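You operate a simulated robot arm through the tools that you are given. There is no shell and no other tool.

Carry out the task below with a simulated robot arm. There is one attempt and no reset: what you move stays moved.

Task
Roll tube three at the torque that the chart gives.
Fine: the display holds its bore and the expander is down on the mandrel. Set the dial, switch the isolator on, press the roll button with hands outside the yellow line, switch off once the lamp is out, then lift the expander and park it.

It is judged by the outcome, as a careful person would: the job done as asked, and still so three seconds after it is handed in. It fails if anything else is knocked over, pushed out of place, dropped, spilled or broken.

Robot
A 7-joint arm with a two-finger gripper, fixed in place. Base frame: the origin is at the foot of the arm, x ahead of it, y to its left, z up. Units: m, rad, N and s.
With the tool pointing down near the work surface it reaches from about 0.32 to 0.76 m from the base axis. Its first joint turns from -2.897 to 2.897 rad. Payload 1.71 kg.
Tool frame: the origin (TCP) lies between the finger pads and is the grasp point; the fingertips stand 0.02 m ahead of it; z points along the fingers, y is the line along which they close. Largest opening 0.096 m; the body of the gripper starts 0.113 m behind the TCP.
Orientation is that of the tool frame in the base frame, as a unit quaternion [x, y, z, w]. With the fingers straight down and closing along the base's y, the tool's x points along the base's -x, its y along +y and its z along -z.

Tools
- The arm moves only by the tool nudge_tool. Its argument "increments" is a list of rows, each a list of 7 numbers: the shift along the tool's x, y, z in m, then the turn, a rotation vector about the tool's x, y, z in rad, then the finger opening in m, from 0 to 0.096. In form: [[dx, dy, dz, rx, ry, rz, hand], ...]. A call has 1 to 20 rows; each row shifts and turns the commanded pose from where the row before left it, along the tool's axes as they then stand. A row lasts 0.2 s, in which the tool goes at most 0.05 m and 0.15 rad; a call with a longer step from one row to the next is refused whole, and so is a gripper value outside its range. Where a pose cannot be reached the arm comes as near as it can. A force on the tool above 80 N (or 10 N above the force at the start of the call, whichever is more), or a blocked arm, ends the call early, and 0.2 s more pass. The fingers move at their own pace (about 0.153 m/s each) and stop on an object; they squeeze with about 22 N. The grip force told is the motor's: it shows also when the fingers shut on nothing. Time passes only in rows, and 0.2 s behind the last, so rows that do not move let the fingers close. The reply holds the time, the measured pose of the TCP, the force on the tool along the base axes, the opening and the grip force, in the units named above and with some noise, with the torque about the TCP (base axes, N m) and any sound that the robot's microphone picked up.
- Cameras (640 x 400 px; columns grow to the right, rows downward): "scene" is fixed at [0.2194, -0.5002, 1.6301]; the picture's right is [1.00, -0.09, 0.00], its down [-0.05, -0.48, -0.87] and it looks along [0.08, 0.87, -0.49] (base axes); focal length 351 px, centre (320, 200). "wrist" rides on the gripper at [0.066, 0.014, -0.145] in the tool frame; the picture's right is [-0.21, 0.98, 0.00], its down [-0.88, -0.18, -0.45] and it looks along [-0.44, -0.09, 0.90] (tool axes); focal length 275 px, centre (320, 200). There is no depth. A picture from a camera that has moved, and an enlarged one, comes with that camera's place and axes in the base frame and with its lens.
- get_image(camera): a new picture of that camera. The clock stands still meanwhile.
- slide_trunk(by): slides the trunk up (or, below 0, down) by that many m; the arm rides with it, the base frame stays. It gives what a move gives, with no picture.
- close_up(camera, box): a new picture of the part [left, top, right, bottom] of that camera's present view, enlarged. The clock stands still meanwhile.
- sign_off(): hands the job in; it is judged then, once.

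Nothing tells you positions but the pictures and the camera data. Unless the task says otherwise, let go and move clear before handing in.

The tools are called after ">>>" as name(argument=value, ...) on one line, values as JSON. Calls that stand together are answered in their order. nudge_tool: Moves the arm, as the interface text tells. Its arguments: {"type":"object","properties":{"increments":{"type":"array","items":{"type":"array","items":{"type":"number"}}}},"required":["increments"]} The other tools are called the same way: slide_trunk (by) slides the trunk up or down; get_image (camera) takes a picture; close_up (camera, box) takes an enlarged picture of a part of a camera's view; sign_off () hands the job in.

At the start:

```text
time: 0.0
tcp_pos: [0.4822, 0.2807, 1.3436]
orientation: [0.0, 1.0, 0.0, -0.001]
ft_force: [0.4, -0.2, -0.4]
torque: [0.02, 0.02, -0.01]
gripper_width: 0.096
grip_force: 0.0
trunk travel left (down, up): [-0.275, 0.111]
```

scene: 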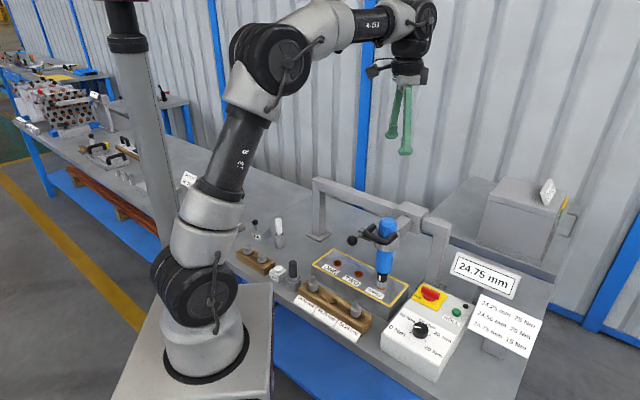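
wrist: 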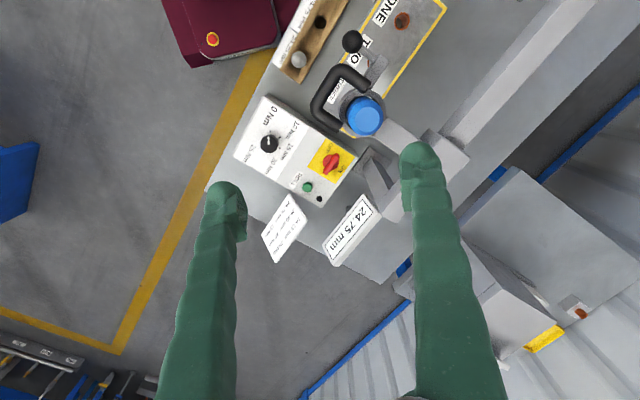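

I see a workbench with a control box (dial, red/yellow isolator, green roll button), a chart, a display reading 24.75 mm, and a blue expander on a stand over a tube plate. I'll take close-ups to read the labels before moving.

>>> close_up(camera="scene", box=[440, 240, 560, 370])

>>> close_up(camera="scene", box=[370, 270, 490, 390])

>>> close_up(camera="scene", box=[290, 170, 470, 320])

>>> close_up(camera="scene", box=[220, 200, 400, 350])

>>> close_up(camera="wrist", box=[220, 80, 400, 270])

>>> close_up(camera="wrist", box=[270, 0, 450, 140])

```text
3.08 times, centred on (500, 305) of scene
camera zoom: at [0.2194, -0.5002, 1.6301], right [1.0, -0.09, 0.0], down [-0.05, -0.48, -0.87], along [0.08, 0.87, -0.49], focal length 1080 px, centre (-234, -123)
```

zoom: 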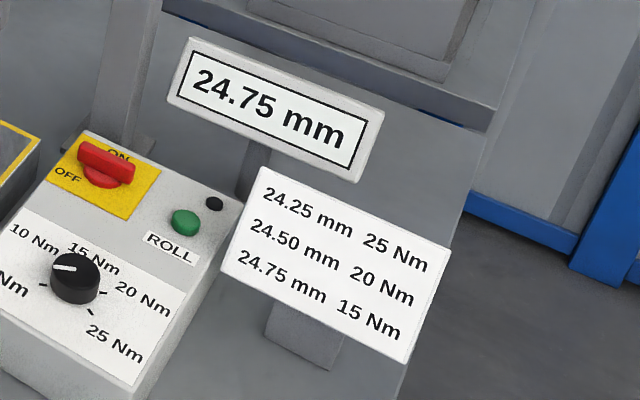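

```text
3.33 times, centred on (430, 330) of scene
camera zoom: at [0.2194, -0.5002, 1.6301], right [1.0, -0.09, 0.0], down [-0.05, -0.48, -0.87], along [0.08, 0.87, -0.49], focal length 1170 px, centre (-47, -233)
```

zoom: 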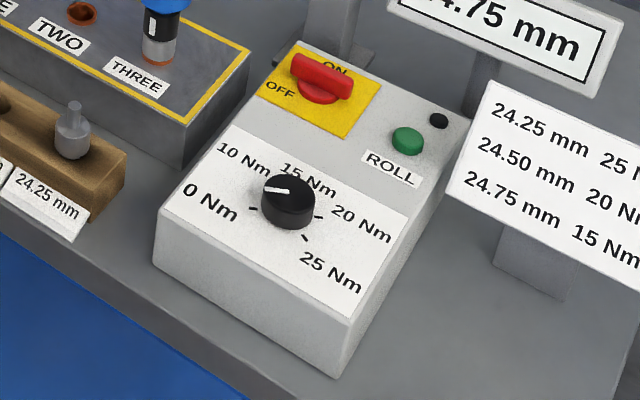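

```text
2.67 times, centred on (380, 245) of scene
camera zoom: at [0.2194, -0.5002, 1.6301], right [1.0, -0.09, 0.0], down [-0.05, -0.48, -0.87], along [0.08, 0.87, -0.49], focal length 936 px, centre (160, 80)
```

zoom: 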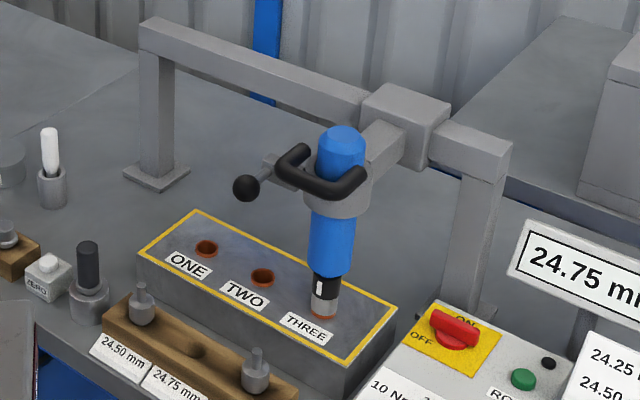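

```text
2.67 times, centred on (310, 275) of scene
camera zoom: at [0.2194, -0.5002, 1.6301], right [1.0, -0.09, 0.0], down [-0.05, -0.48, -0.87], along [0.08, 0.87, -0.49], focal length 936 px, centre (347, 0)
```

zoom: 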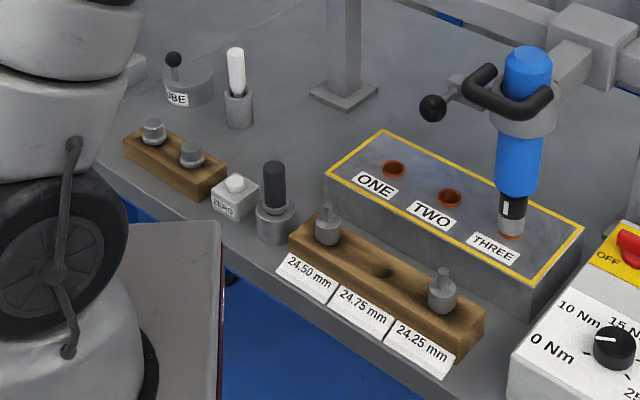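

```text
2.11 times, centred on (310, 175) of wrist
camera zoom: at [0.4156, 0.2943, 1.4889], right [0.21, 0.98, 0.0], down [0.88, -0.18, 0.44], along [0.43, -0.09, -0.9], focal length 580 px, centre (341, 253)
```

zoom: 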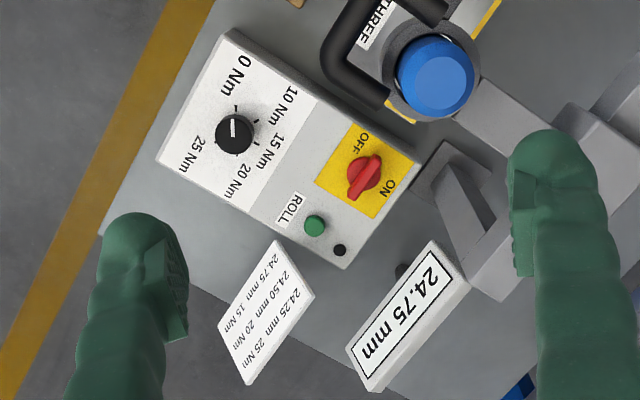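

```text
2.86 times, centred on (360, 70) of wrist
camera zoom: at [0.4156, 0.2943, 1.4889], right [0.21, 0.98, 0.0], down [0.88, -0.18, 0.44], along [0.43, -0.09, -0.9], focal length 786 px, centre (206, 571)
```

zoom: 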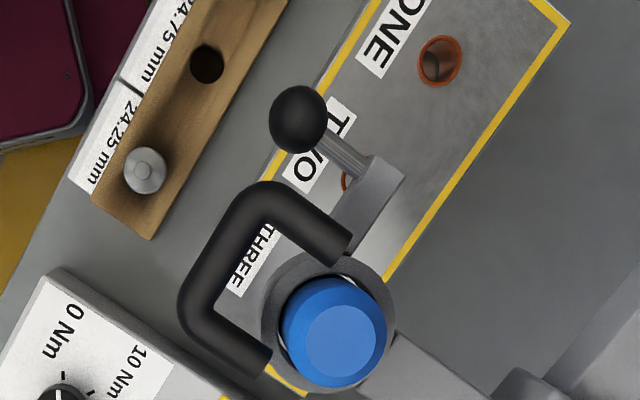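

The chart gives 24.75 mm → 15 Nm. By triangulation I take the dial knob to be near (0.55, 0.14, 0.86), the isolator near (0.63, 0.28, 0.855), the roll button near (0.69, 0.20, 0.84), and the expander top near (0.50, 0.34, 1.09). Next I move clear of the expander and lower the wrist camera over the control box for a better look.

>>> nudge_tool(increments=[[0, -0.047, 0, 0, 0, 0, 0.096], [0, -0.047, 0, 0, 0, 0, 0.096], [0, -0.047, 0, 0, 0, 0, 0.096], [0, 0, 0.045, 0, 0, 0, 0.096], [0, 0, 0.045, 0, 0, 0, 0.096], [0, 0, 0.045, 0, 0, 0, 0.096], [0, 0, 0.045, 0, 0, 0, 0.096], [0, 0, 0.045, 0, 0, 0, 0.096], [0, 0, 0, 0, 0, 0, 0.096]])

>>> get_image(camera="wrist")

>>> get_image(camera="scene")

```text
time: 2.0
tcp_pos: [0.4636, 0.1423, 1.1218]
orientation: [0.0, 1.0, -0.001, 0.008]
ft_force: [0.5, -0.6, -0.1]
torque: [0.03, -0.02, 0.03]
gripper_width: 0.0962
grip_force: 0.0
trunk travel left (down, up): [-0.275, 0.111]
```

```text
taken
camera wrist: at [0.3943, 0.1548, 1.2661], right [0.21, 0.98, 0.0], down [0.87, -0.18, 0.46], along [0.45, -0.09, -0.89], focal length 275 px, centre (320, 200)
```

wrist: 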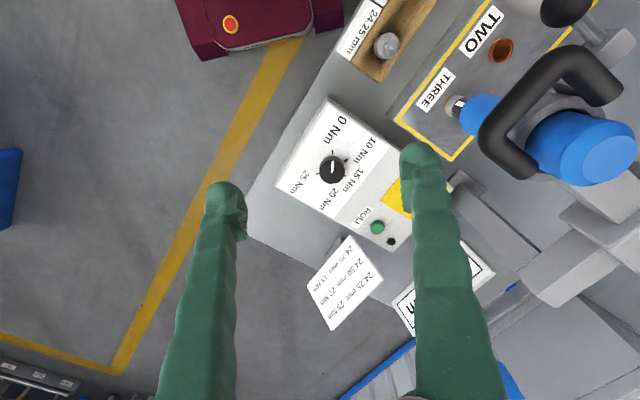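

```text
taken
```

scene: 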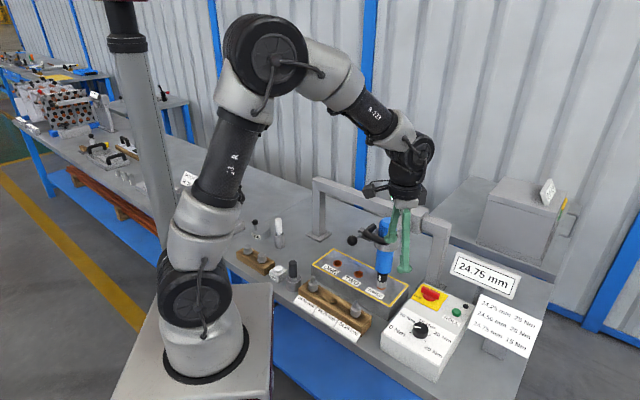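

The view confirms the box layout; the measured x differs from what I commanded by about 18 mm, so I'll let it settle and check the steady-state error, and take a close-up of the dial.

>>> nudge_tool(increments=[[0, 0, 0, 0, 0, 0, 0.096], [0, 0, 0, 0, 0, 0, 0.096]])

>>> close_up(camera="wrist", box=[270, 90, 430, 250])

>>> close_up(camera="wrist", box=[300, 125, 365, 215])

```text
time: 2.6
tcp_pos: [0.4639, 0.141, 1.1221]
orientation: [0.0, 1.0, 0.0, 0.007]
ft_force: [0.5, -1.1, -0.4]
torque: [-0.01, 0.0, -0.02]
gripper_width: 0.0959
grip_force: 0.2
trunk travel left (down, up): [-0.275, 0.111]
```

```text
2.50 times, centred on (350, 170) of wrist
camera zoom: at [0.3954, 0.1549, 1.2661], right [0.21, 0.98, 0.0], down [0.87, -0.18, 0.46], along [0.45, -0.09, -0.89], focal length 688 px, centre (245, 275)
```

zoom: 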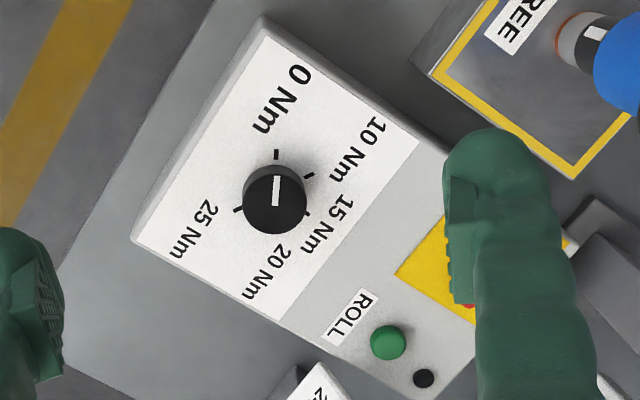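

```text
4.44 times, centred on (332, 170) of wrist
camera zoom: at [0.3954, 0.1549, 1.2661], right [0.21, 0.98, 0.0], down [0.87, -0.18, 0.46], along [0.45, -0.09, -0.89], focal length 1224 px, centre (264, 333)
```

zoom: 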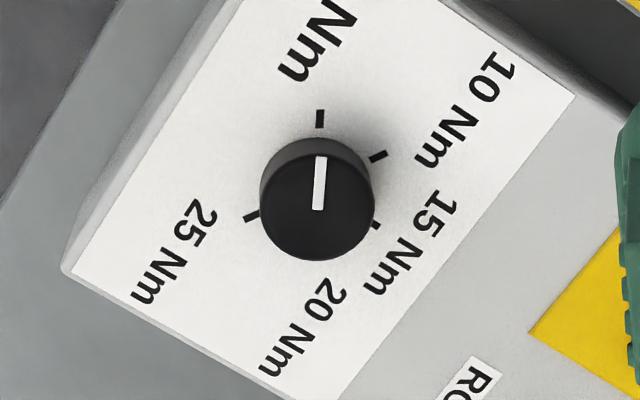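

The dial pointer sits at 0 Nm, and the ticks run clockwise about 60° apart (0, 10, 15, 20, 25), so 15 Nm needs about 120° clockwise. The refined knob top is about (0.552, 0.141, 0.866), 40 mm across. Next I move above the knob and pre-turn the wrist counter-clockwise.

>>> nudge_tool(increments=[[-0.03, 0, 0.02, 0, 0, -0.15, 0.096], [-0.03, 0, 0.02, 0, 0, 0, 0.096], [0, 0, 0, 0, 0, 0, 0.096]])

```text
time: 3.4
tcp_pos: [0.5218, 0.1425, 1.0858]
orientation: [-0.076, 0.997, 0.0, 0.006]
ft_force: [0.4, 0.4, -0.1]
torque: [0.01, -0.02, -0.03]
gripper_width: 0.096
grip_force: 0.1
trunk travel left (down, up): [-0.275, 0.111]
```

The tool tracks commands to within a few mm. I continue turning counter-clockwise to about -60° and then check the pose.

>>> nudge_tool(increments=[[0, 0, 0.02, 0, 0, -0.15, 0.096], [0, 0, 0.02, 0, 0, -0.15, 0.096], [0, 0, 0.02, 0, 0, -0.15, 0.096], [0, 0, 0, 0, 0, -0.15, 0.096], [0, 0, 0, 0, 0, -0.15, 0.096], [0, 0, 0, 0, 0, -0.15, 0.096], [0, 0, 0, 0, 0, 0, 0.096]])

>>> get_image(camera="wrist")

>>> get_image(camera="scene")

```text
time: 5.0
tcp_pos: [0.526, 0.1436, 1.0275]
orientation: [-0.502, 0.865, -0.003, 0.006]
ft_force: [0.1, -0.2, 0.2]
torque: [0.02, -0.03, -0.01]
gripper_width: 0.096
grip_force: 0.0
trunk travel left (down, up): [-0.275, 0.111]
```

```text
taken
camera wrist: at [0.4783, 0.0938, 1.1712], right [-0.75, 0.66, -0.01], down [0.59, 0.67, 0.45], along [0.31, 0.33, -0.89], focal length 275 px, centre (320, 200)
```

wrist: 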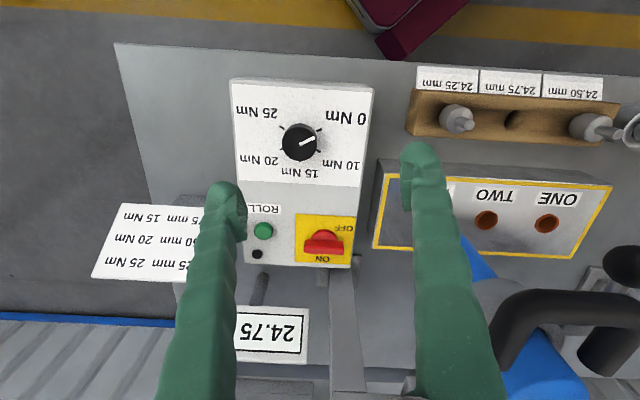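

```text
taken
```

scene: 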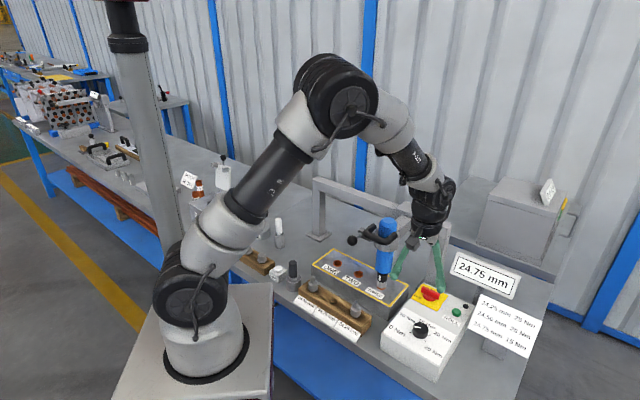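

At -60° yaw the camera view shows the box squarely: dial pointer at 0, isolator handle on OFF (ON is a quarter turn clockwise), roll button and dark lamp beside it. I centre the open fingers over the knob (about 0.551, 0.140) and lower to z ≈ 0.92 for a check.

>>> nudge_tool(increments=[[-0.0031, -0.0078, 0.036, -0.0116, 0.0067, 0, 0.096], [-0.0031, -0.0078, 0.036, 0, 0, 0, 0.096], [-0.0031, -0.0078, 0.036, 0, 0, 0, 0.096], [0, 0, 0, 0, 0, 0, 0.096], [0, 0, 0, 0, 0, 0, 0.096]])

>>> get_image(camera="wrist")

```text
time: 6.2
tcp_pos: [0.5506, 0.1398, 0.9183]
orientation: [-0.502, 0.865, 0.001, 0.0]
ft_force: [-0.4, -0.5, 0.0]
torque: [-0.01, 0.04, 0.0]
gripper_width: 0.096
grip_force: 0.2
trunk travel left (down, up): [-0.275, 0.111]
```

```text
taken
camera wrist: at [0.5052, 0.0894, 1.0633], right [-0.75, 0.67, 0.0], down [0.6, 0.67, 0.45], along [0.3, 0.33, -0.9], focal length 275 px, centre (320, 200)
```

wrist: 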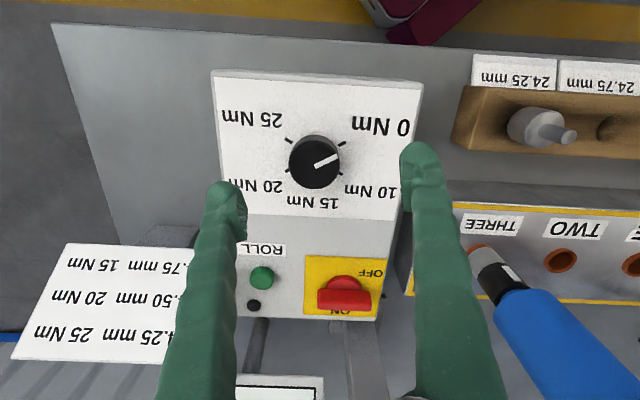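

The fingers now straddle the knob. I zoom in to refine the centre before descending.

>>> close_up(camera="wrist", box=[260, 110, 372, 210])

>>> close_up(camera="scene", box=[380, 270, 480, 390])

```text
4.00 times, centred on (316, 160) of wrist
camera zoom: at [0.5052, 0.0894, 1.0633], right [-0.75, 0.67, 0.0], down [0.6, 0.67, 0.45], along [0.3, 0.33, -0.9], focal length 1101 px, centre (336, 360)
```

zoom: 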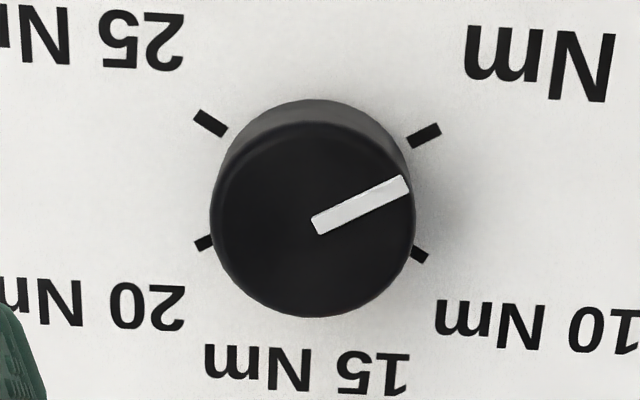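

```text
3.33 times, centred on (430, 330) of scene
camera zoom: at [0.2194, -0.5002, 1.6301], right [1.0, -0.09, 0.0], down [-0.05, -0.48, -0.87], along [0.08, 0.87, -0.49], focal length 1170 px, centre (-47, -233)
```

zoom: 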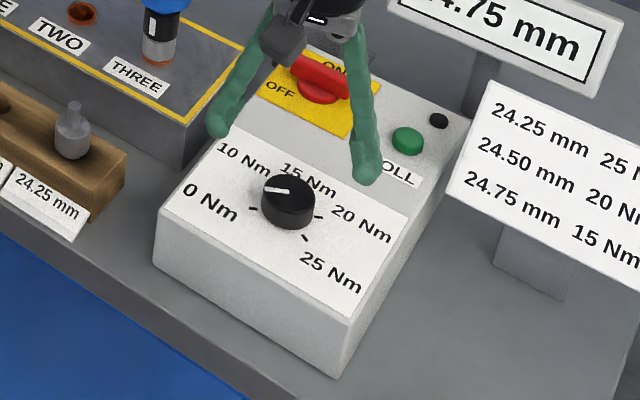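

Triangulating from two wrist views puts the knob axis at (0.557, 0.1407), with the box top at z≈0.834 and the knob top at z≈0.8545. I shift to that axis and descend to TCP z≈0.860, fingertips about 6 mm above the panel.

>>> nudge_tool(increments=[[-0.004, -0.0051, 0.018, 0, 0, 0, 0.096], [0, 0, 0.02, 0, 0, 0, 0.096], [0, 0, 0.014, 0, 0, 0, 0.096], [0, 0, 0.006, 0, 0, 0, 0.096], [0, 0, 0, 0, 0, 0, 0.096]])

>>> get_image(camera="wrist")

>>> close_up(camera="scene", box=[360, 240, 500, 390])

```text
time: 7.4
tcp_pos: [0.5574, 0.1395, 0.8615]
orientation: [-0.502, 0.865, 0.001, 0.001]
ft_force: [0.1, -0.8, 0.9]
torque: [-0.01, -0.02, 0.0]
gripper_width: 0.096
grip_force: 0.0
trunk travel left (down, up): [-0.275, 0.111]
```

```text
taken
camera wrist: at [0.5123, 0.0902, 1.0065], right [-0.75, 0.67, 0.0], down [0.6, 0.67, 0.45], along [0.3, 0.33, -0.9], focal length 275 px, centre (320, 200)
```

wrist: 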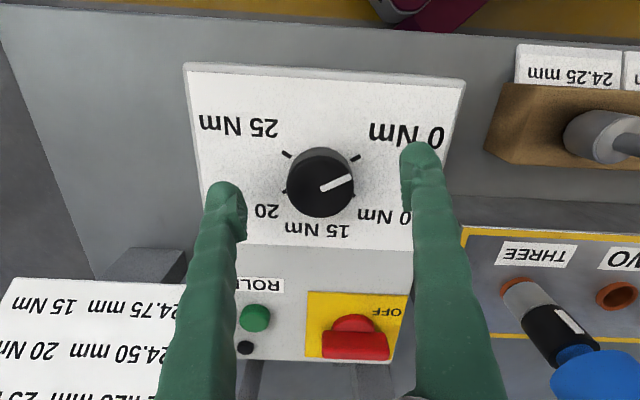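

```text
2.67 times, centred on (430, 315) of scene
camera zoom: at [0.2194, -0.5002, 1.6301], right [1.0, -0.09, 0.0], down [-0.05, -0.48, -0.87], along [0.08, 0.87, -0.49], focal length 936 px, centre (27, -107)
```

zoom: 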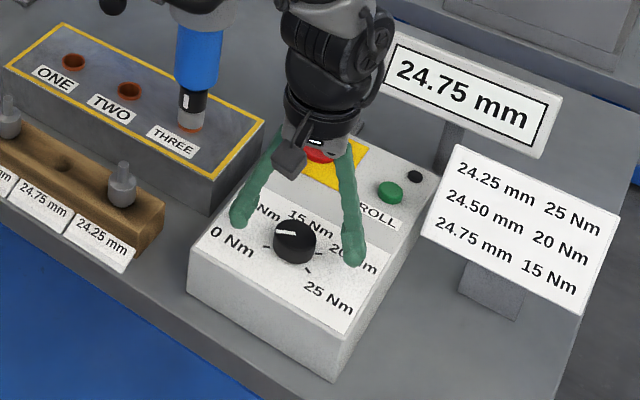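

The knob sits centred between the fingers and the force is near zero. I close on it.

>>> nudge_tool(increments=[[-0.0008, 0.0009, 0.002, 0, 0, 0, 0.096], [0, 0, 0, 0, 0, 0, 0.05], [0, 0, 0, 0, 0, 0, 0.02], [0, 0, 0, 0, 0, 0, 0.02]])

>>> close_up(camera="wrist", box=[220, 100, 420, 260])

```text
time: 8.4
tcp_pos: [0.5587, 0.1424, 0.86]
orientation: [-0.501, 0.865, 0.0, 0.001]
ft_force: [4.8, -4.2, -1.2]
torque: [-0.02, -0.18, 0.0]
gripper_width: 0.0398
grip_force: 34.8
trunk travel left (down, up): [-0.275, 0.111]
```

```text
2.50 times, centred on (320, 180) of wrist
camera zoom: at [0.5131, 0.0913, 1.0043], right [-0.75, 0.67, 0.0], down [0.6, 0.67, 0.45], along [0.3, 0.33, -0.9], focal length 688 px, centre (320, 250)
```

zoom: 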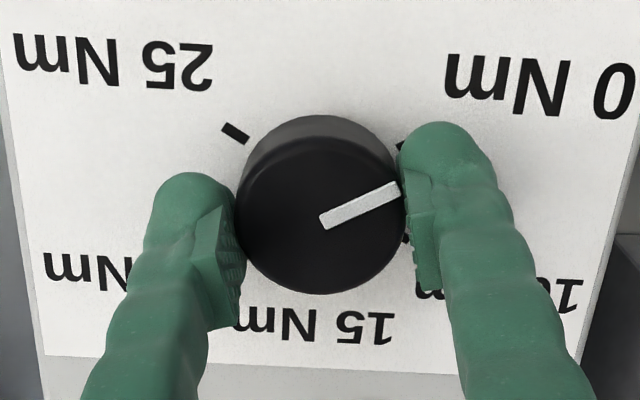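

The knob is gripped (opening 39.8 mm) and force is small. I start turning clockwise in a short test, then check.

>>> nudge_tool(increments=[[0, 0, 0, 0, 0, 0.1, 0.02], [0, 0, 0, 0, 0, 0.1, 0.02], [0, 0, 0, 0, 0, 0.1, 0.02], [0, 0, 0, 0, 0, 0, 0.02]])

>>> close_up(camera="wrist", box=[220, 100, 420, 260])

```text
time: 9.4
tcp_pos: [0.5587, 0.1421, 0.8594]
orientation: [-0.365, 0.931, 0.0, 0.001]
ft_force: [10.4, -8.8, 8.7]
torque: [-0.48, 0.23, -0.02]
gripper_width: 0.0399
grip_force: 34.8
trunk travel left (down, up): [-0.275, 0.111]
```

```text
2.50 times, centred on (320, 180) of wrist
camera zoom: at [0.5, 0.1068, 1.0042], right [-0.51, 0.86, 0.0], down [0.77, 0.46, 0.45], along [0.38, 0.23, -0.89], focal length 688 px, centre (320, 250)
```

zoom: 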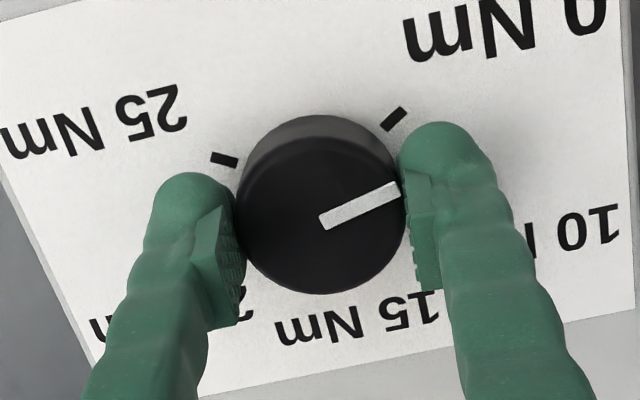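

The knob follows the fingers. I continue turning clockwise with the forces well under the limit.

>>> nudge_tool(increments=[[0, 0, 0, 0, 0, 0.15, 0.02], [0, 0, 0, 0, 0, 0.15, 0.02], [0, 0, 0, 0, 0, 0.15, 0.02], [0, 0, 0, 0, 0, 0.15, 0.02], [0, 0, 0, 0, 0, 0, 0.02]])

>>> close_up(camera="wrist", box=[220, 100, 420, 260])

```text
time: 10.6
tcp_pos: [0.558, 0.1406, 0.859]
orientation: [-0.074, 0.997, 0.001, 0.002]
ft_force: [13.7, -5.5, 4.7]
torque: [0.06, -0.9, -0.01]
gripper_width: 0.0399
grip_force: 34.7
trunk travel left (down, up): [-0.275, 0.111]
```

```text
2.50 times, centred on (320, 180) of wrist
camera zoom: at [0.4904, 0.1453, 1.0041], right [0.06, 1.0, 0.0], down [0.89, -0.05, 0.45], along [0.45, -0.02, -0.89], focal length 688 px, centre (320, 250)
```

zoom: 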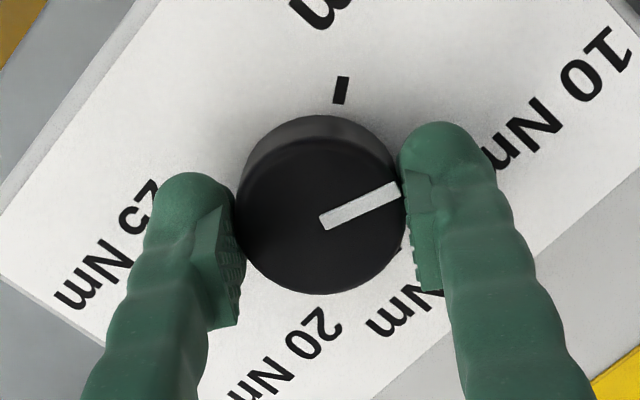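

About 52° done, no slip (the pointer still aligns the same way with the fingers). I continue with most of the remaining 68°.

>>> nudge_tool(increments=[[0, 0, 0, 0, 0, 0.15, 0.02], [0, 0, 0, 0, 0, 0.15, 0.02], [0, 0, 0, 0, 0, 0.15, 0.02], [0, 0, 0, 0, 0, 0.15, 0.02], [0, 0, 0, 0, 0, 0, 0.02]])

>>> get_image(camera="wrist")

>>> get_image(camera="scene")

```text
time: 11.8
tcp_pos: [0.5585, 0.1423, 0.8608]
orientation: [0.224, 0.975, 0.0, 0.0]
ft_force: [15.0, -12.0, 3.7]
torque: [-0.26, -0.26, -0.01]
gripper_width: 0.0396
grip_force: 34.8
trunk travel left (down, up): [-0.275, 0.111]
```

```text
taken
camera wrist: at [0.5046, 0.1828, 1.0043], right [0.61, 0.79, 0.0], down [0.71, -0.55, 0.44], along [0.35, -0.27, -0.9], focal length 275 px, centre (320, 200)
```

wrist: 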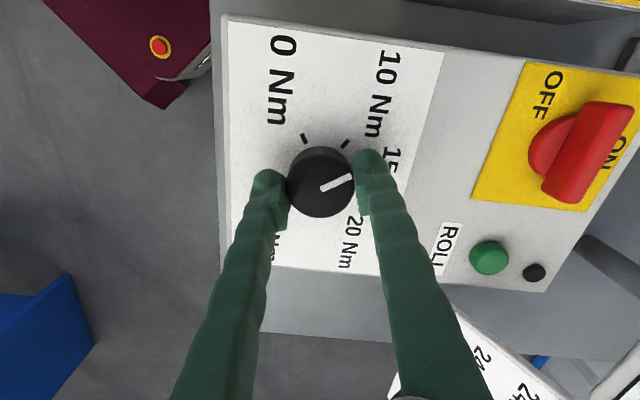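

```text
taken
```

scene: 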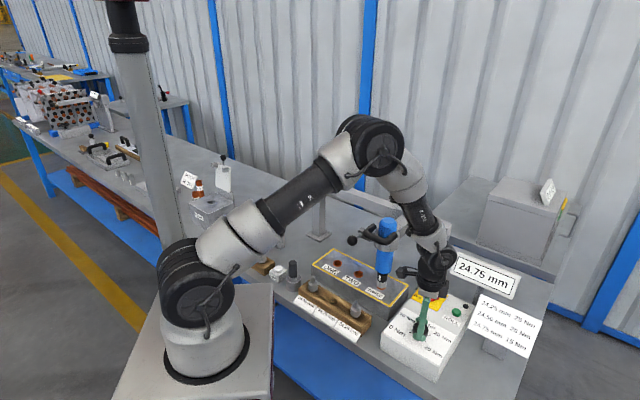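

About 86° done and no slip. I turn the remaining 34°, then check where the pointer stands against the 15 Nm tick.

>>> nudge_tool(increments=[[0, 0, 0, 0, 0, 0.15, 0.02], [0, 0, 0, 0, 0, 0.15, 0.02], [0, 0, 0, 0, 0, 0.15, 0.02], [0, 0, 0, 0, 0, 0.14, 0.02], [0, 0, 0, 0, 0, 0, 0.02]])

>>> get_image(camera="wrist")

>>> close_up(camera="wrist", box=[220, 100, 420, 260])

>>> close_up(camera="scene", box=[380, 270, 480, 390])

```text
time: 13.0
tcp_pos: [0.5584, 0.1417, 0.8595]
orientation: [0.497, 0.868, 0.0, 0.0]
ft_force: [15.0, -8.8, 3.3]
torque: [-0.11, -0.22, -0.03]
gripper_width: 0.0397
grip_force: 34.9
trunk travel left (down, up): [-0.275, 0.111]
```

```text
taken
camera wrist: at [0.5364, 0.2056, 1.0043], right [0.95, 0.32, 0.0], down [0.28, -0.85, 0.44], along [0.14, -0.42, -0.9], focal length 275 px, centre (320, 200)
```

wrist: 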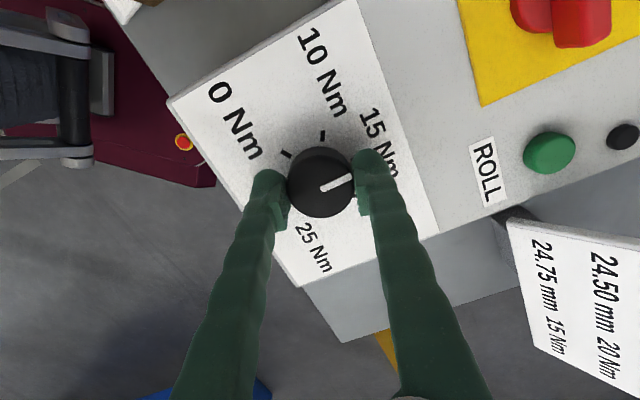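

```text
2.50 times, centred on (320, 180) of wrist
camera zoom: at [0.5364, 0.2056, 1.0043], right [0.95, 0.32, 0.0], down [0.28, -0.85, 0.44], along [0.14, -0.42, -0.9], focal length 688 px, centre (320, 250)
```

zoom: 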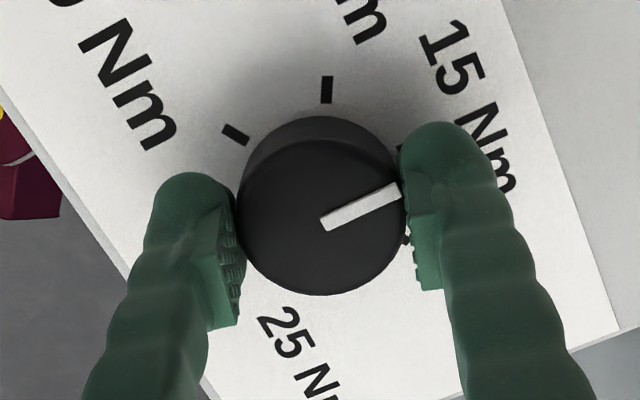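

```text
3.33 times, centred on (430, 330) of scene
camera zoom: at [0.2194, -0.5002, 1.6301], right [1.0, -0.09, 0.0], down [-0.05, -0.48, -0.87], along [0.08, 0.87, -0.49], focal length 1170 px, centre (-47, -233)
```

zoom: 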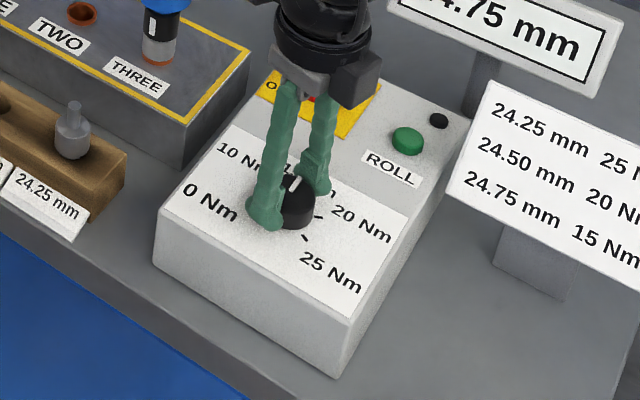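

The knob has turned about 120° and the pointer lies against the 15 Nm tick. I open the fingers, rise straight up, and verify the setting.

>>> nudge_tool(increments=[[0, 0, 0, 0, 0, 0, 0.05], [0, 0, 0, 0, 0, 0, 0.07], [0, 0, 0, 0, 0, 0, 0.07], [0, 0, -0.02, 0, 0, 0, 0.07], [0, 0, -0.03, 0, 0, 0, 0.07], [0, 0, -0.04, 0, 0, 0, 0.09], [0, 0, 0, 0, 0, 0, 0.096]])

>>> get_image(camera="wrist")

>>> close_up(camera="wrist", box=[260, 90, 380, 200])

>>> close_up(camera="scene", box=[380, 270, 480, 390])

```text
time: 14.6
tcp_pos: [0.5593, 0.1428, 0.9498]
orientation: [0.496, 0.868, 0.0, 0.001]
ft_force: [-0.2, 0.3, -1.4]
torque: [0.0, -0.02, 0.02]
gripper_width: 0.0961
grip_force: 0.0
trunk travel left (down, up): [-0.275, 0.111]
```

```text
taken
camera wrist: at [0.5375, 0.2056, 1.094], right [0.95, 0.32, 0.0], down [0.29, -0.85, 0.44], along [0.14, -0.42, -0.9], focal length 275 px, centre (320, 200)
```

wrist: 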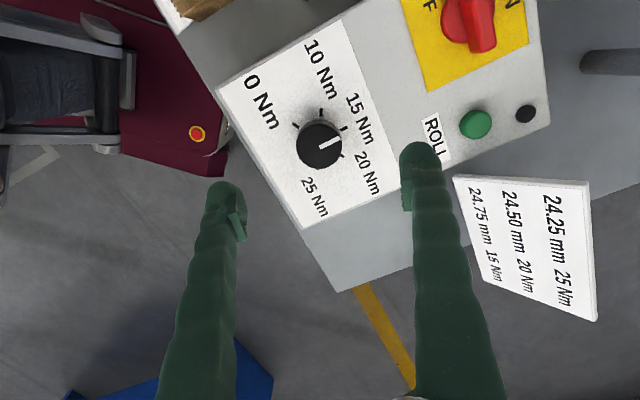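

```text
3.64 times, centred on (320, 145) of wrist
camera zoom: at [0.5375, 0.2056, 1.094], right [0.95, 0.32, 0.0], down [0.29, -0.85, 0.44], along [0.14, -0.42, -0.9], focal length 1001 px, centre (320, 400)
```

zoom: 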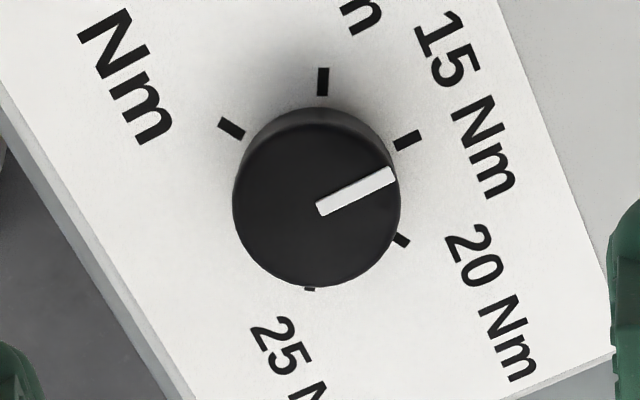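

```text
3.33 times, centred on (430, 330) of scene
camera zoom: at [0.2194, -0.5002, 1.6301], right [1.0, -0.09, 0.0], down [-0.05, -0.48, -0.87], along [0.08, 0.87, -0.49], focal length 1170 px, centre (-47, -233)
```

zoom: 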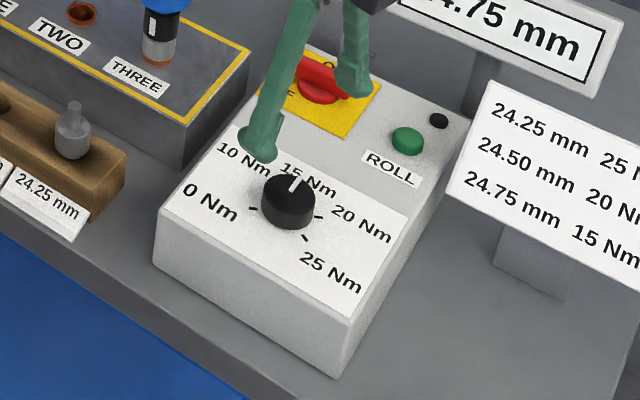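

The pointer now lies squarely on 15 Nm. Next I rise and turn the wrist counter-clockwise to about -139°, so the fingers can straddle the isolator bar and then turn it 90° clockwise with the camera kept away from the expander.

>>> nudge_tool(increments=[[0, 0, -0.03, 0, 0, -0.15, 0.096], [0, 0, -0.03, 0, 0, -0.15, 0.096], [0, 0, 0, 0, 0, -0.15, 0.096], [0, 0, 0, 0, 0, -0.15, 0.096], [0, 0, 0, 0, 0, -0.15, 0.096], [0, 0, 0, 0, 0, -0.15, 0.096], [0, 0, 0, 0, 0, -0.15, 0.096], [0, 0, 0, 0, 0, -0.15, 0.096], [0, 0, 0, 0, 0, -0.15, 0.096], [0, 0, 0, 0, 0, -0.15, 0.096], [0, 0, 0, 0, 0, -0.15, 0.096], [0, 0, 0, 0, 0, -0.15, 0.096], [0, 0, 0, 0, 0, 0, 0.096]])

>>> get_image(camera="wrist")

>>> get_image(camera="scene")

```text
time: 17.4
tcp_pos: [0.555, 0.1427, 1.0084]
orientation: [-0.372, 0.928, 0.0, 0.0]
ft_force: [-1.0, -0.5, -0.3]
torque: [-0.03, -0.02, 0.03]
gripper_width: 0.0959
grip_force: 0.0
trunk travel left (down, up): [-0.275, 0.111]
```

```text
taken
camera wrist: at [0.4989, 0.107, 1.1542], right [-0.53, 0.85, 0.0], down [0.76, 0.47, 0.45], along [0.38, 0.23, -0.9], focal length 275 px, centre (320, 200)
```

wrist: 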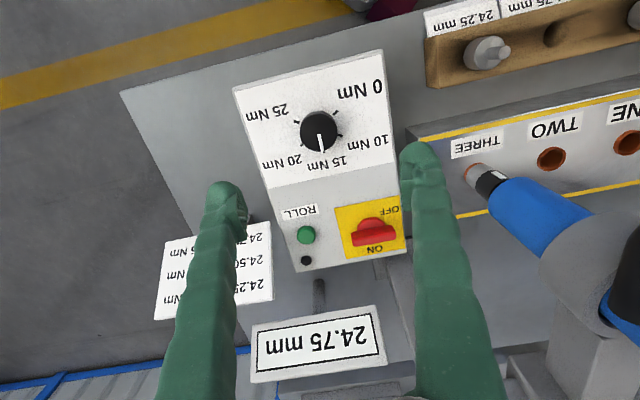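

```text
taken
```

scene: 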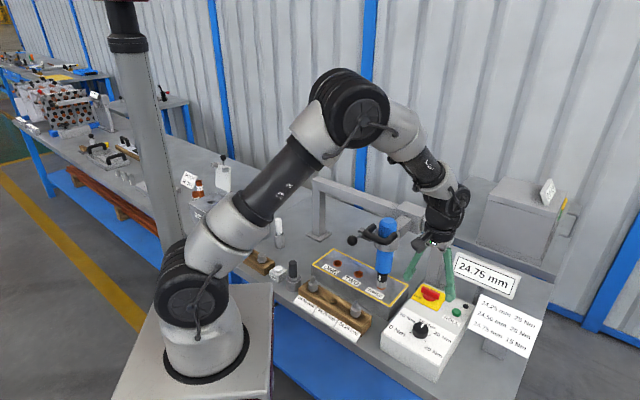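

The dial still reads 15 Nm. I take a closer look at the isolator handle's shape and orientation from here.

>>> close_up(camera="wrist", box=[280, 190, 420, 280])

>>> nudge_tool(increments=[[0, 0, 0, 0, 0, -0.15, 0.096], [0, 0, 0, 0, 0, -0.15, 0.096], [0, 0, 0, 0, 0, -0.15, 0.096], [0, 0, 0, 0, 0, -0.15, 0.096], [0, 0, 0, 0, 0, -0.15, 0.096], [0, 0, 0, 0, 0, -0.15, 0.096], [0, 0, 0, 0, 0, -0.15, 0.096], [0, 0, 0, 0, 0, -0.15, 0.096], [0, 0, 0, 0, 0, -0.15, 0.096], [0, 0, 0, 0, 0, -0.15, 0.096], [0, 0, 0, 0, 0, -0.15, 0.096], [0, 0, 0, 0, 0, 0, 0.096]])

>>> get_image(camera="scene")

>>> get_image(camera="wrist")

```text
4.44 times, centred on (350, 235) of wrist
camera zoom: at [0.4989, 0.107, 1.1542], right [-0.53, 0.85, 0.0], down [0.76, 0.47, 0.45], along [0.38, 0.23, -0.9], focal length 1224 px, centre (187, 44)
```

zoom: 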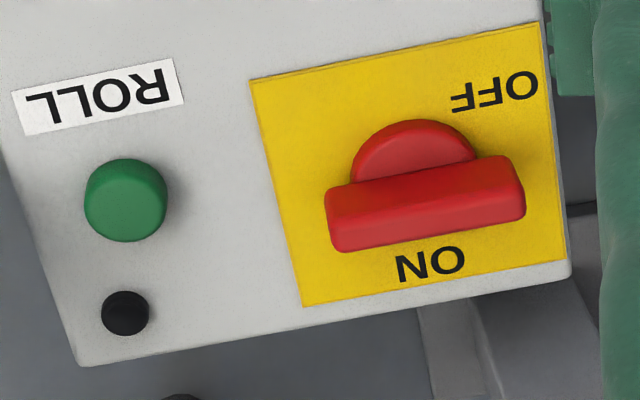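

```text
time: 20.0
tcp_pos: [0.5585, 0.1415, 1.0083]
orientation: [0.934, -0.358, 0.0, 0.0]
ft_force: [-1.1, 0.0, -0.7]
torque: [-0.03, 0.01, 0.04]
gripper_width: 0.0961
grip_force: 0.1
trunk travel left (down, up): [-0.275, 0.111]
```

```text
taken
```

scene: 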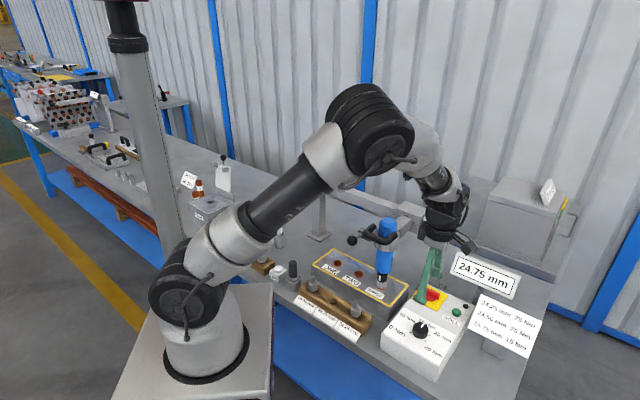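

```text
taken
camera wrist: at [0.5965, 0.0884, 1.1541], right [-0.81, -0.59, 0.0], down [-0.53, 0.72, 0.44], along [-0.26, 0.36, -0.9], focal length 275 px, centre (320, 200)
```

wrist: 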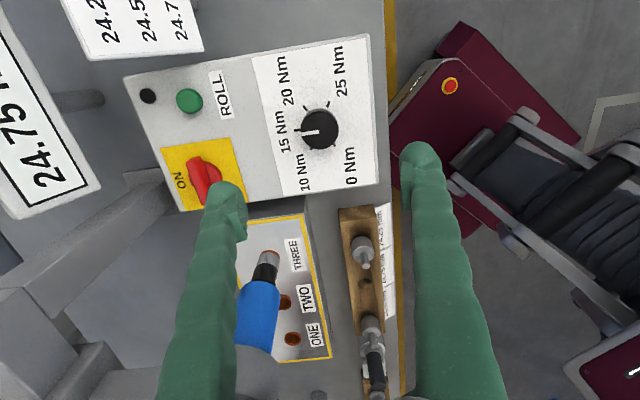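

The isolator's box sits at 45°, the bar pointing to OFF along the short axis. I move over it at safe height (target about 0.634, 0.272), keeping clear of the expander, and look again.

>>> nudge_tool(increments=[[-0.0078, -0.0369, 0, 0, 0, 0, 0.096], [-0.0078, -0.0369, 0, 0, 0, 0, 0.096], [-0.0078, -0.0369, 0, 0, 0, 0, 0.096], [-0.0078, -0.0369, 0, 0, 0, 0, 0.096], [0, 0, 0, 0, 0, 0, 0.096], [0, 0, 0, 0, 0, 0, 0.096]])

>>> get_image(camera="wrist")

>>> get_image(camera="scene")

```text
time: 21.4
tcp_pos: [0.6337, 0.2748, 1.0065]
orientation: [0.934, -0.358, 0.0, 0.0]
ft_force: [0.2, 0.0, -0.4]
torque: [0.0, 0.04, 0.0]
gripper_width: 0.0959
grip_force: 0.1
trunk travel left (down, up): [-0.275, 0.111]
```

```text
taken
camera wrist: at [0.6731, 0.2212, 1.1529], right [-0.81, -0.59, 0.0], down [-0.53, 0.72, 0.44], along [-0.26, 0.36, -0.9], focal length 275 px, centre (320, 200)
```

wrist: 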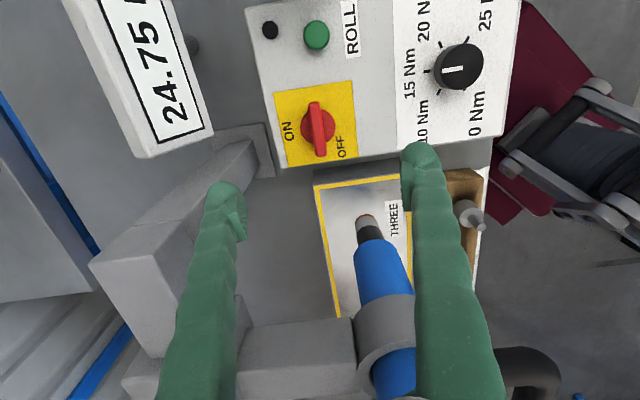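

```text
taken
```

scene: 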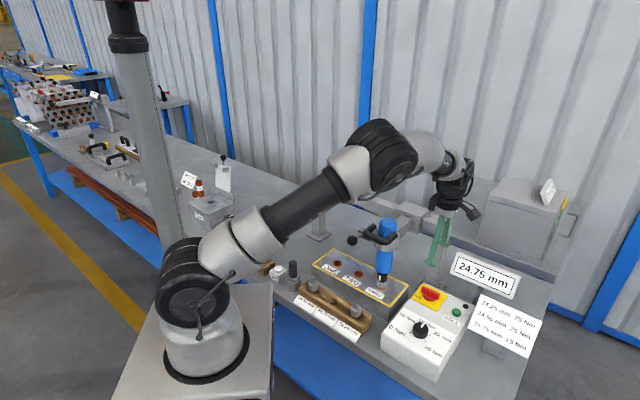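

The TCP is nearly over the isolator (I triangulate it at about 0.6355, 0.2747, z≈0.85). I zoom for the handle's orientation and depth.

>>> close_up(camera="wrist", box=[260, 75, 370, 175])

>>> close_up(camera="scene", box=[390, 260, 480, 330])

```text
4.00 times, centred on (315, 125) of wrist
camera zoom: at [0.6731, 0.2212, 1.1529], right [-0.81, -0.59, 0.0], down [-0.53, 0.72, 0.44], along [-0.26, 0.36, -0.9], focal length 1101 px, centre (340, 500)
```

zoom: 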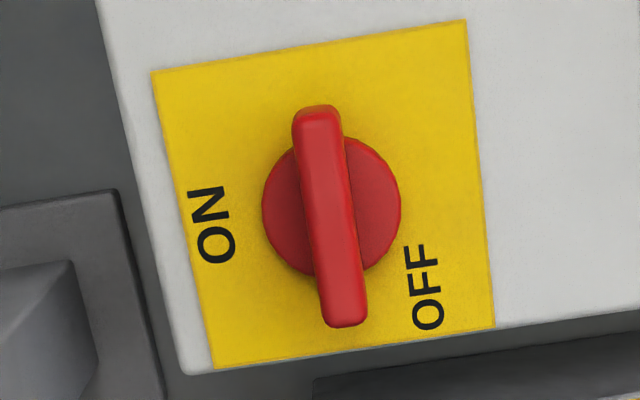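

```text
5.71 times, centred on (435, 295) of scene
camera zoom: at [0.2194, -0.5002, 1.6301], right [1.0, -0.09, 0.0], down [-0.05, -0.48, -0.87], along [0.08, 0.87, -0.49], focal length 2006 px, centre (-337, -343)
```

zoom: 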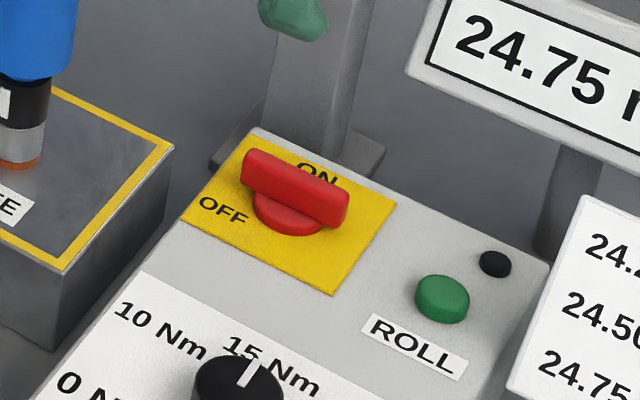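

The bar is parallel to the box's short axis (OFF), about 13 mm wide on a 39 mm disc, centred near (0.637, 0.274). I square the wrist to the bar (-135°), narrow the fingers a little and go down to z≈0.93 for a closer look.

>>> nudge_tool(increments=[[0.003, -0.0016, 0.02, 0, 0, 0.054, 0.07], [0, 0, 0.03, 0, 0, 0, 0.06], [0, 0, 0.02, 0, 0, 0, 0.06], [0, 0, 0, 0, 0, 0, 0.06]])

>>> get_image(camera="wrist")

>>> close_up(camera="scene", box=[390, 220, 480, 330])

```text
time: 22.4
tcp_pos: [0.6365, 0.2726, 0.9399]
orientation: [0.924, -0.383, 0.0, -0.001]
ft_force: [0.0, 0.6, 0.0]
torque: [-0.01, -0.02, -0.01]
gripper_width: 0.06
grip_force: 0.1
trunk travel left (down, up): [-0.275, 0.111]
```

```text
taken
camera wrist: at [0.6728, 0.2172, 1.0847], right [-0.84, -0.55, 0.0], down [-0.49, 0.75, 0.44], along [-0.24, 0.37, -0.9], focal length 275 px, centre (320, 200)
```

wrist: 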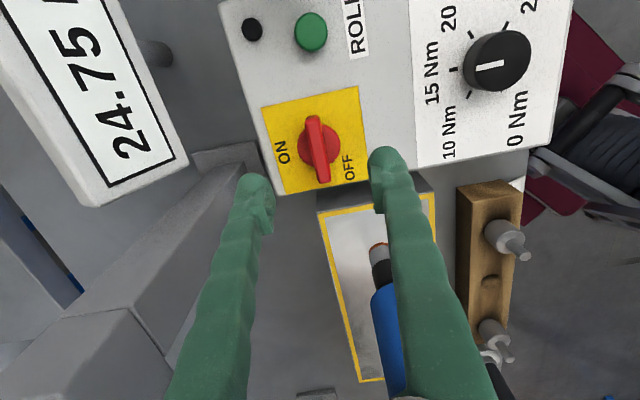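

```text
3.64 times, centred on (435, 275) of scene
camera zoom: at [0.2194, -0.5002, 1.6301], right [1.0, -0.09, 0.0], down [-0.05, -0.48, -0.87], along [0.08, 0.87, -0.49], focal length 1276 px, centre (-98, -73)
```

zoom: 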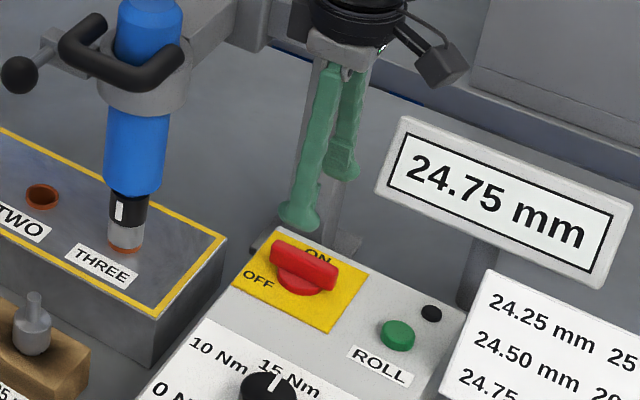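

>>> close_up(camera="wrist", box=[265, 95, 375, 195])

```text
4.00 times, centred on (320, 145) of wrist
camera zoom: at [0.6728, 0.2172, 1.0847], right [-0.84, -0.55, 0.0], down [-0.49, 0.75, 0.44], along [-0.24, 0.37, -0.9], focal length 1101 px, centre (320, 420)
```

zoom: 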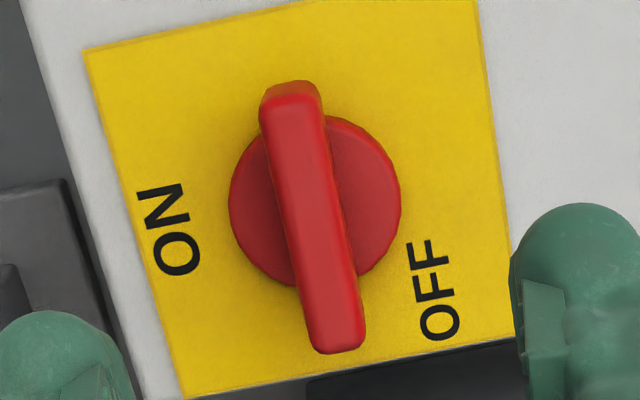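

The bar's top is at z≈0.858 and the disc top near 0.84, centred at (0.637, 0.274). I centre on it and descend to TCP z≈0.866 so the tips stay above the disc.

>>> nudge_tool(increments=[[-0.0007, -0.0017, 0.03, 0, 0, 0, 0.06], [0, 0, 0.025, 0, 0, 0, 0.06], [0, 0, 0.015, 0, 0, 0, 0.06], [0, 0, 0.004, 0, 0, 0, 0.06], [0, 0, 0, 0, 0, 0, 0.06]])

>>> get_image(camera="wrist")

>>> close_up(camera="scene", box=[370, 200, 500, 330])

```text
time: 23.6
tcp_pos: [0.6381, 0.2727, 0.8655]
orientation: [0.923, -0.384, 0.0, 0.0]
ft_force: [-0.8, -0.3, 0.2]
torque: [0.0, -0.02, 0.02]
gripper_width: 0.06
grip_force: 0.2
trunk travel left (down, up): [-0.275, 0.111]
```

```text
taken
camera wrist: at [0.6739, 0.2173, 1.0104], right [-0.84, -0.55, 0.0], down [-0.49, 0.75, 0.44], along [-0.24, 0.37, -0.9], focal length 275 px, centre (320, 200)
```

wrist: 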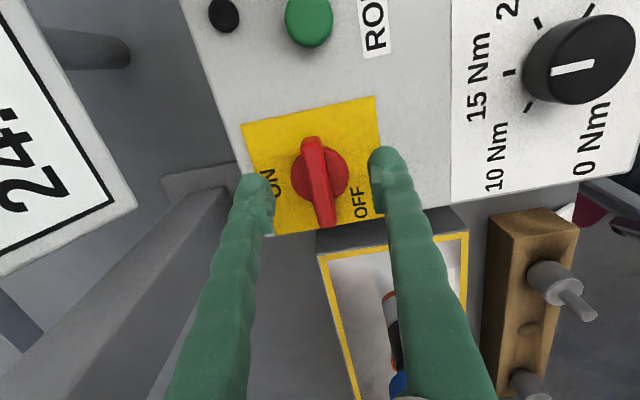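

```text
3.08 times, centred on (435, 265) of scene
camera zoom: at [0.2194, -0.5002, 1.6301], right [1.0, -0.09, 0.0], down [-0.05, -0.48, -0.87], along [0.08, 0.87, -0.49], focal length 1080 px, centre (-34, 0)
```

zoom: 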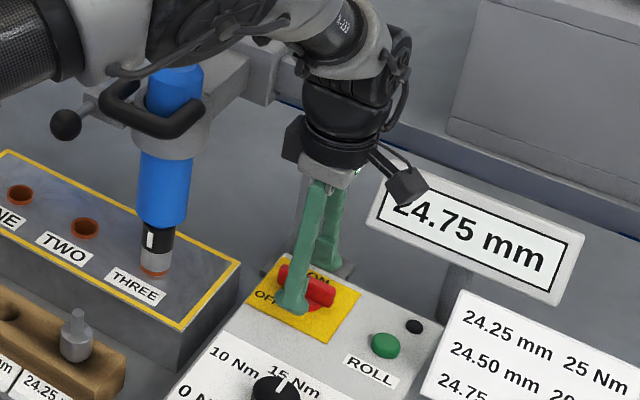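

The fingers straddle the bar. The forearm looks close to the expander in this view, so I check the full scene before gripping.

>>> get_image(camera="scene")

>>> close_up(camera="scene", box=[320, 100, 500, 300])

```text
taken
```

scene: 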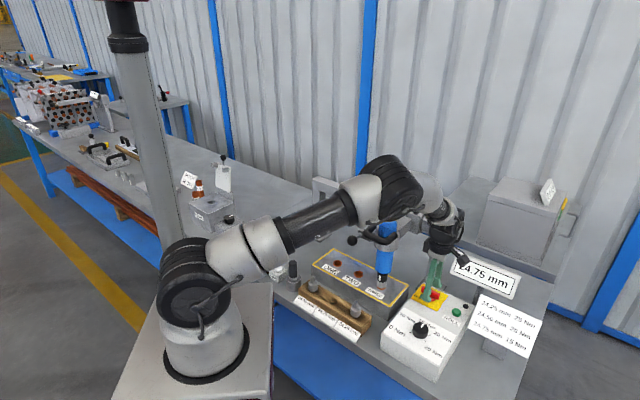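

```text
2.00 times, centred on (410, 200) of scene
camera zoom: at [0.2194, -0.5002, 1.6301], right [1.0, -0.09, 0.0], down [-0.05, -0.48, -0.87], along [0.08, 0.87, -0.49], focal length 702 px, centre (140, 200)
```

zoom: 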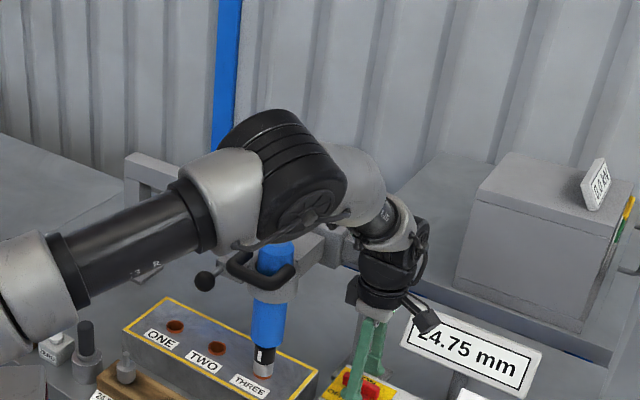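

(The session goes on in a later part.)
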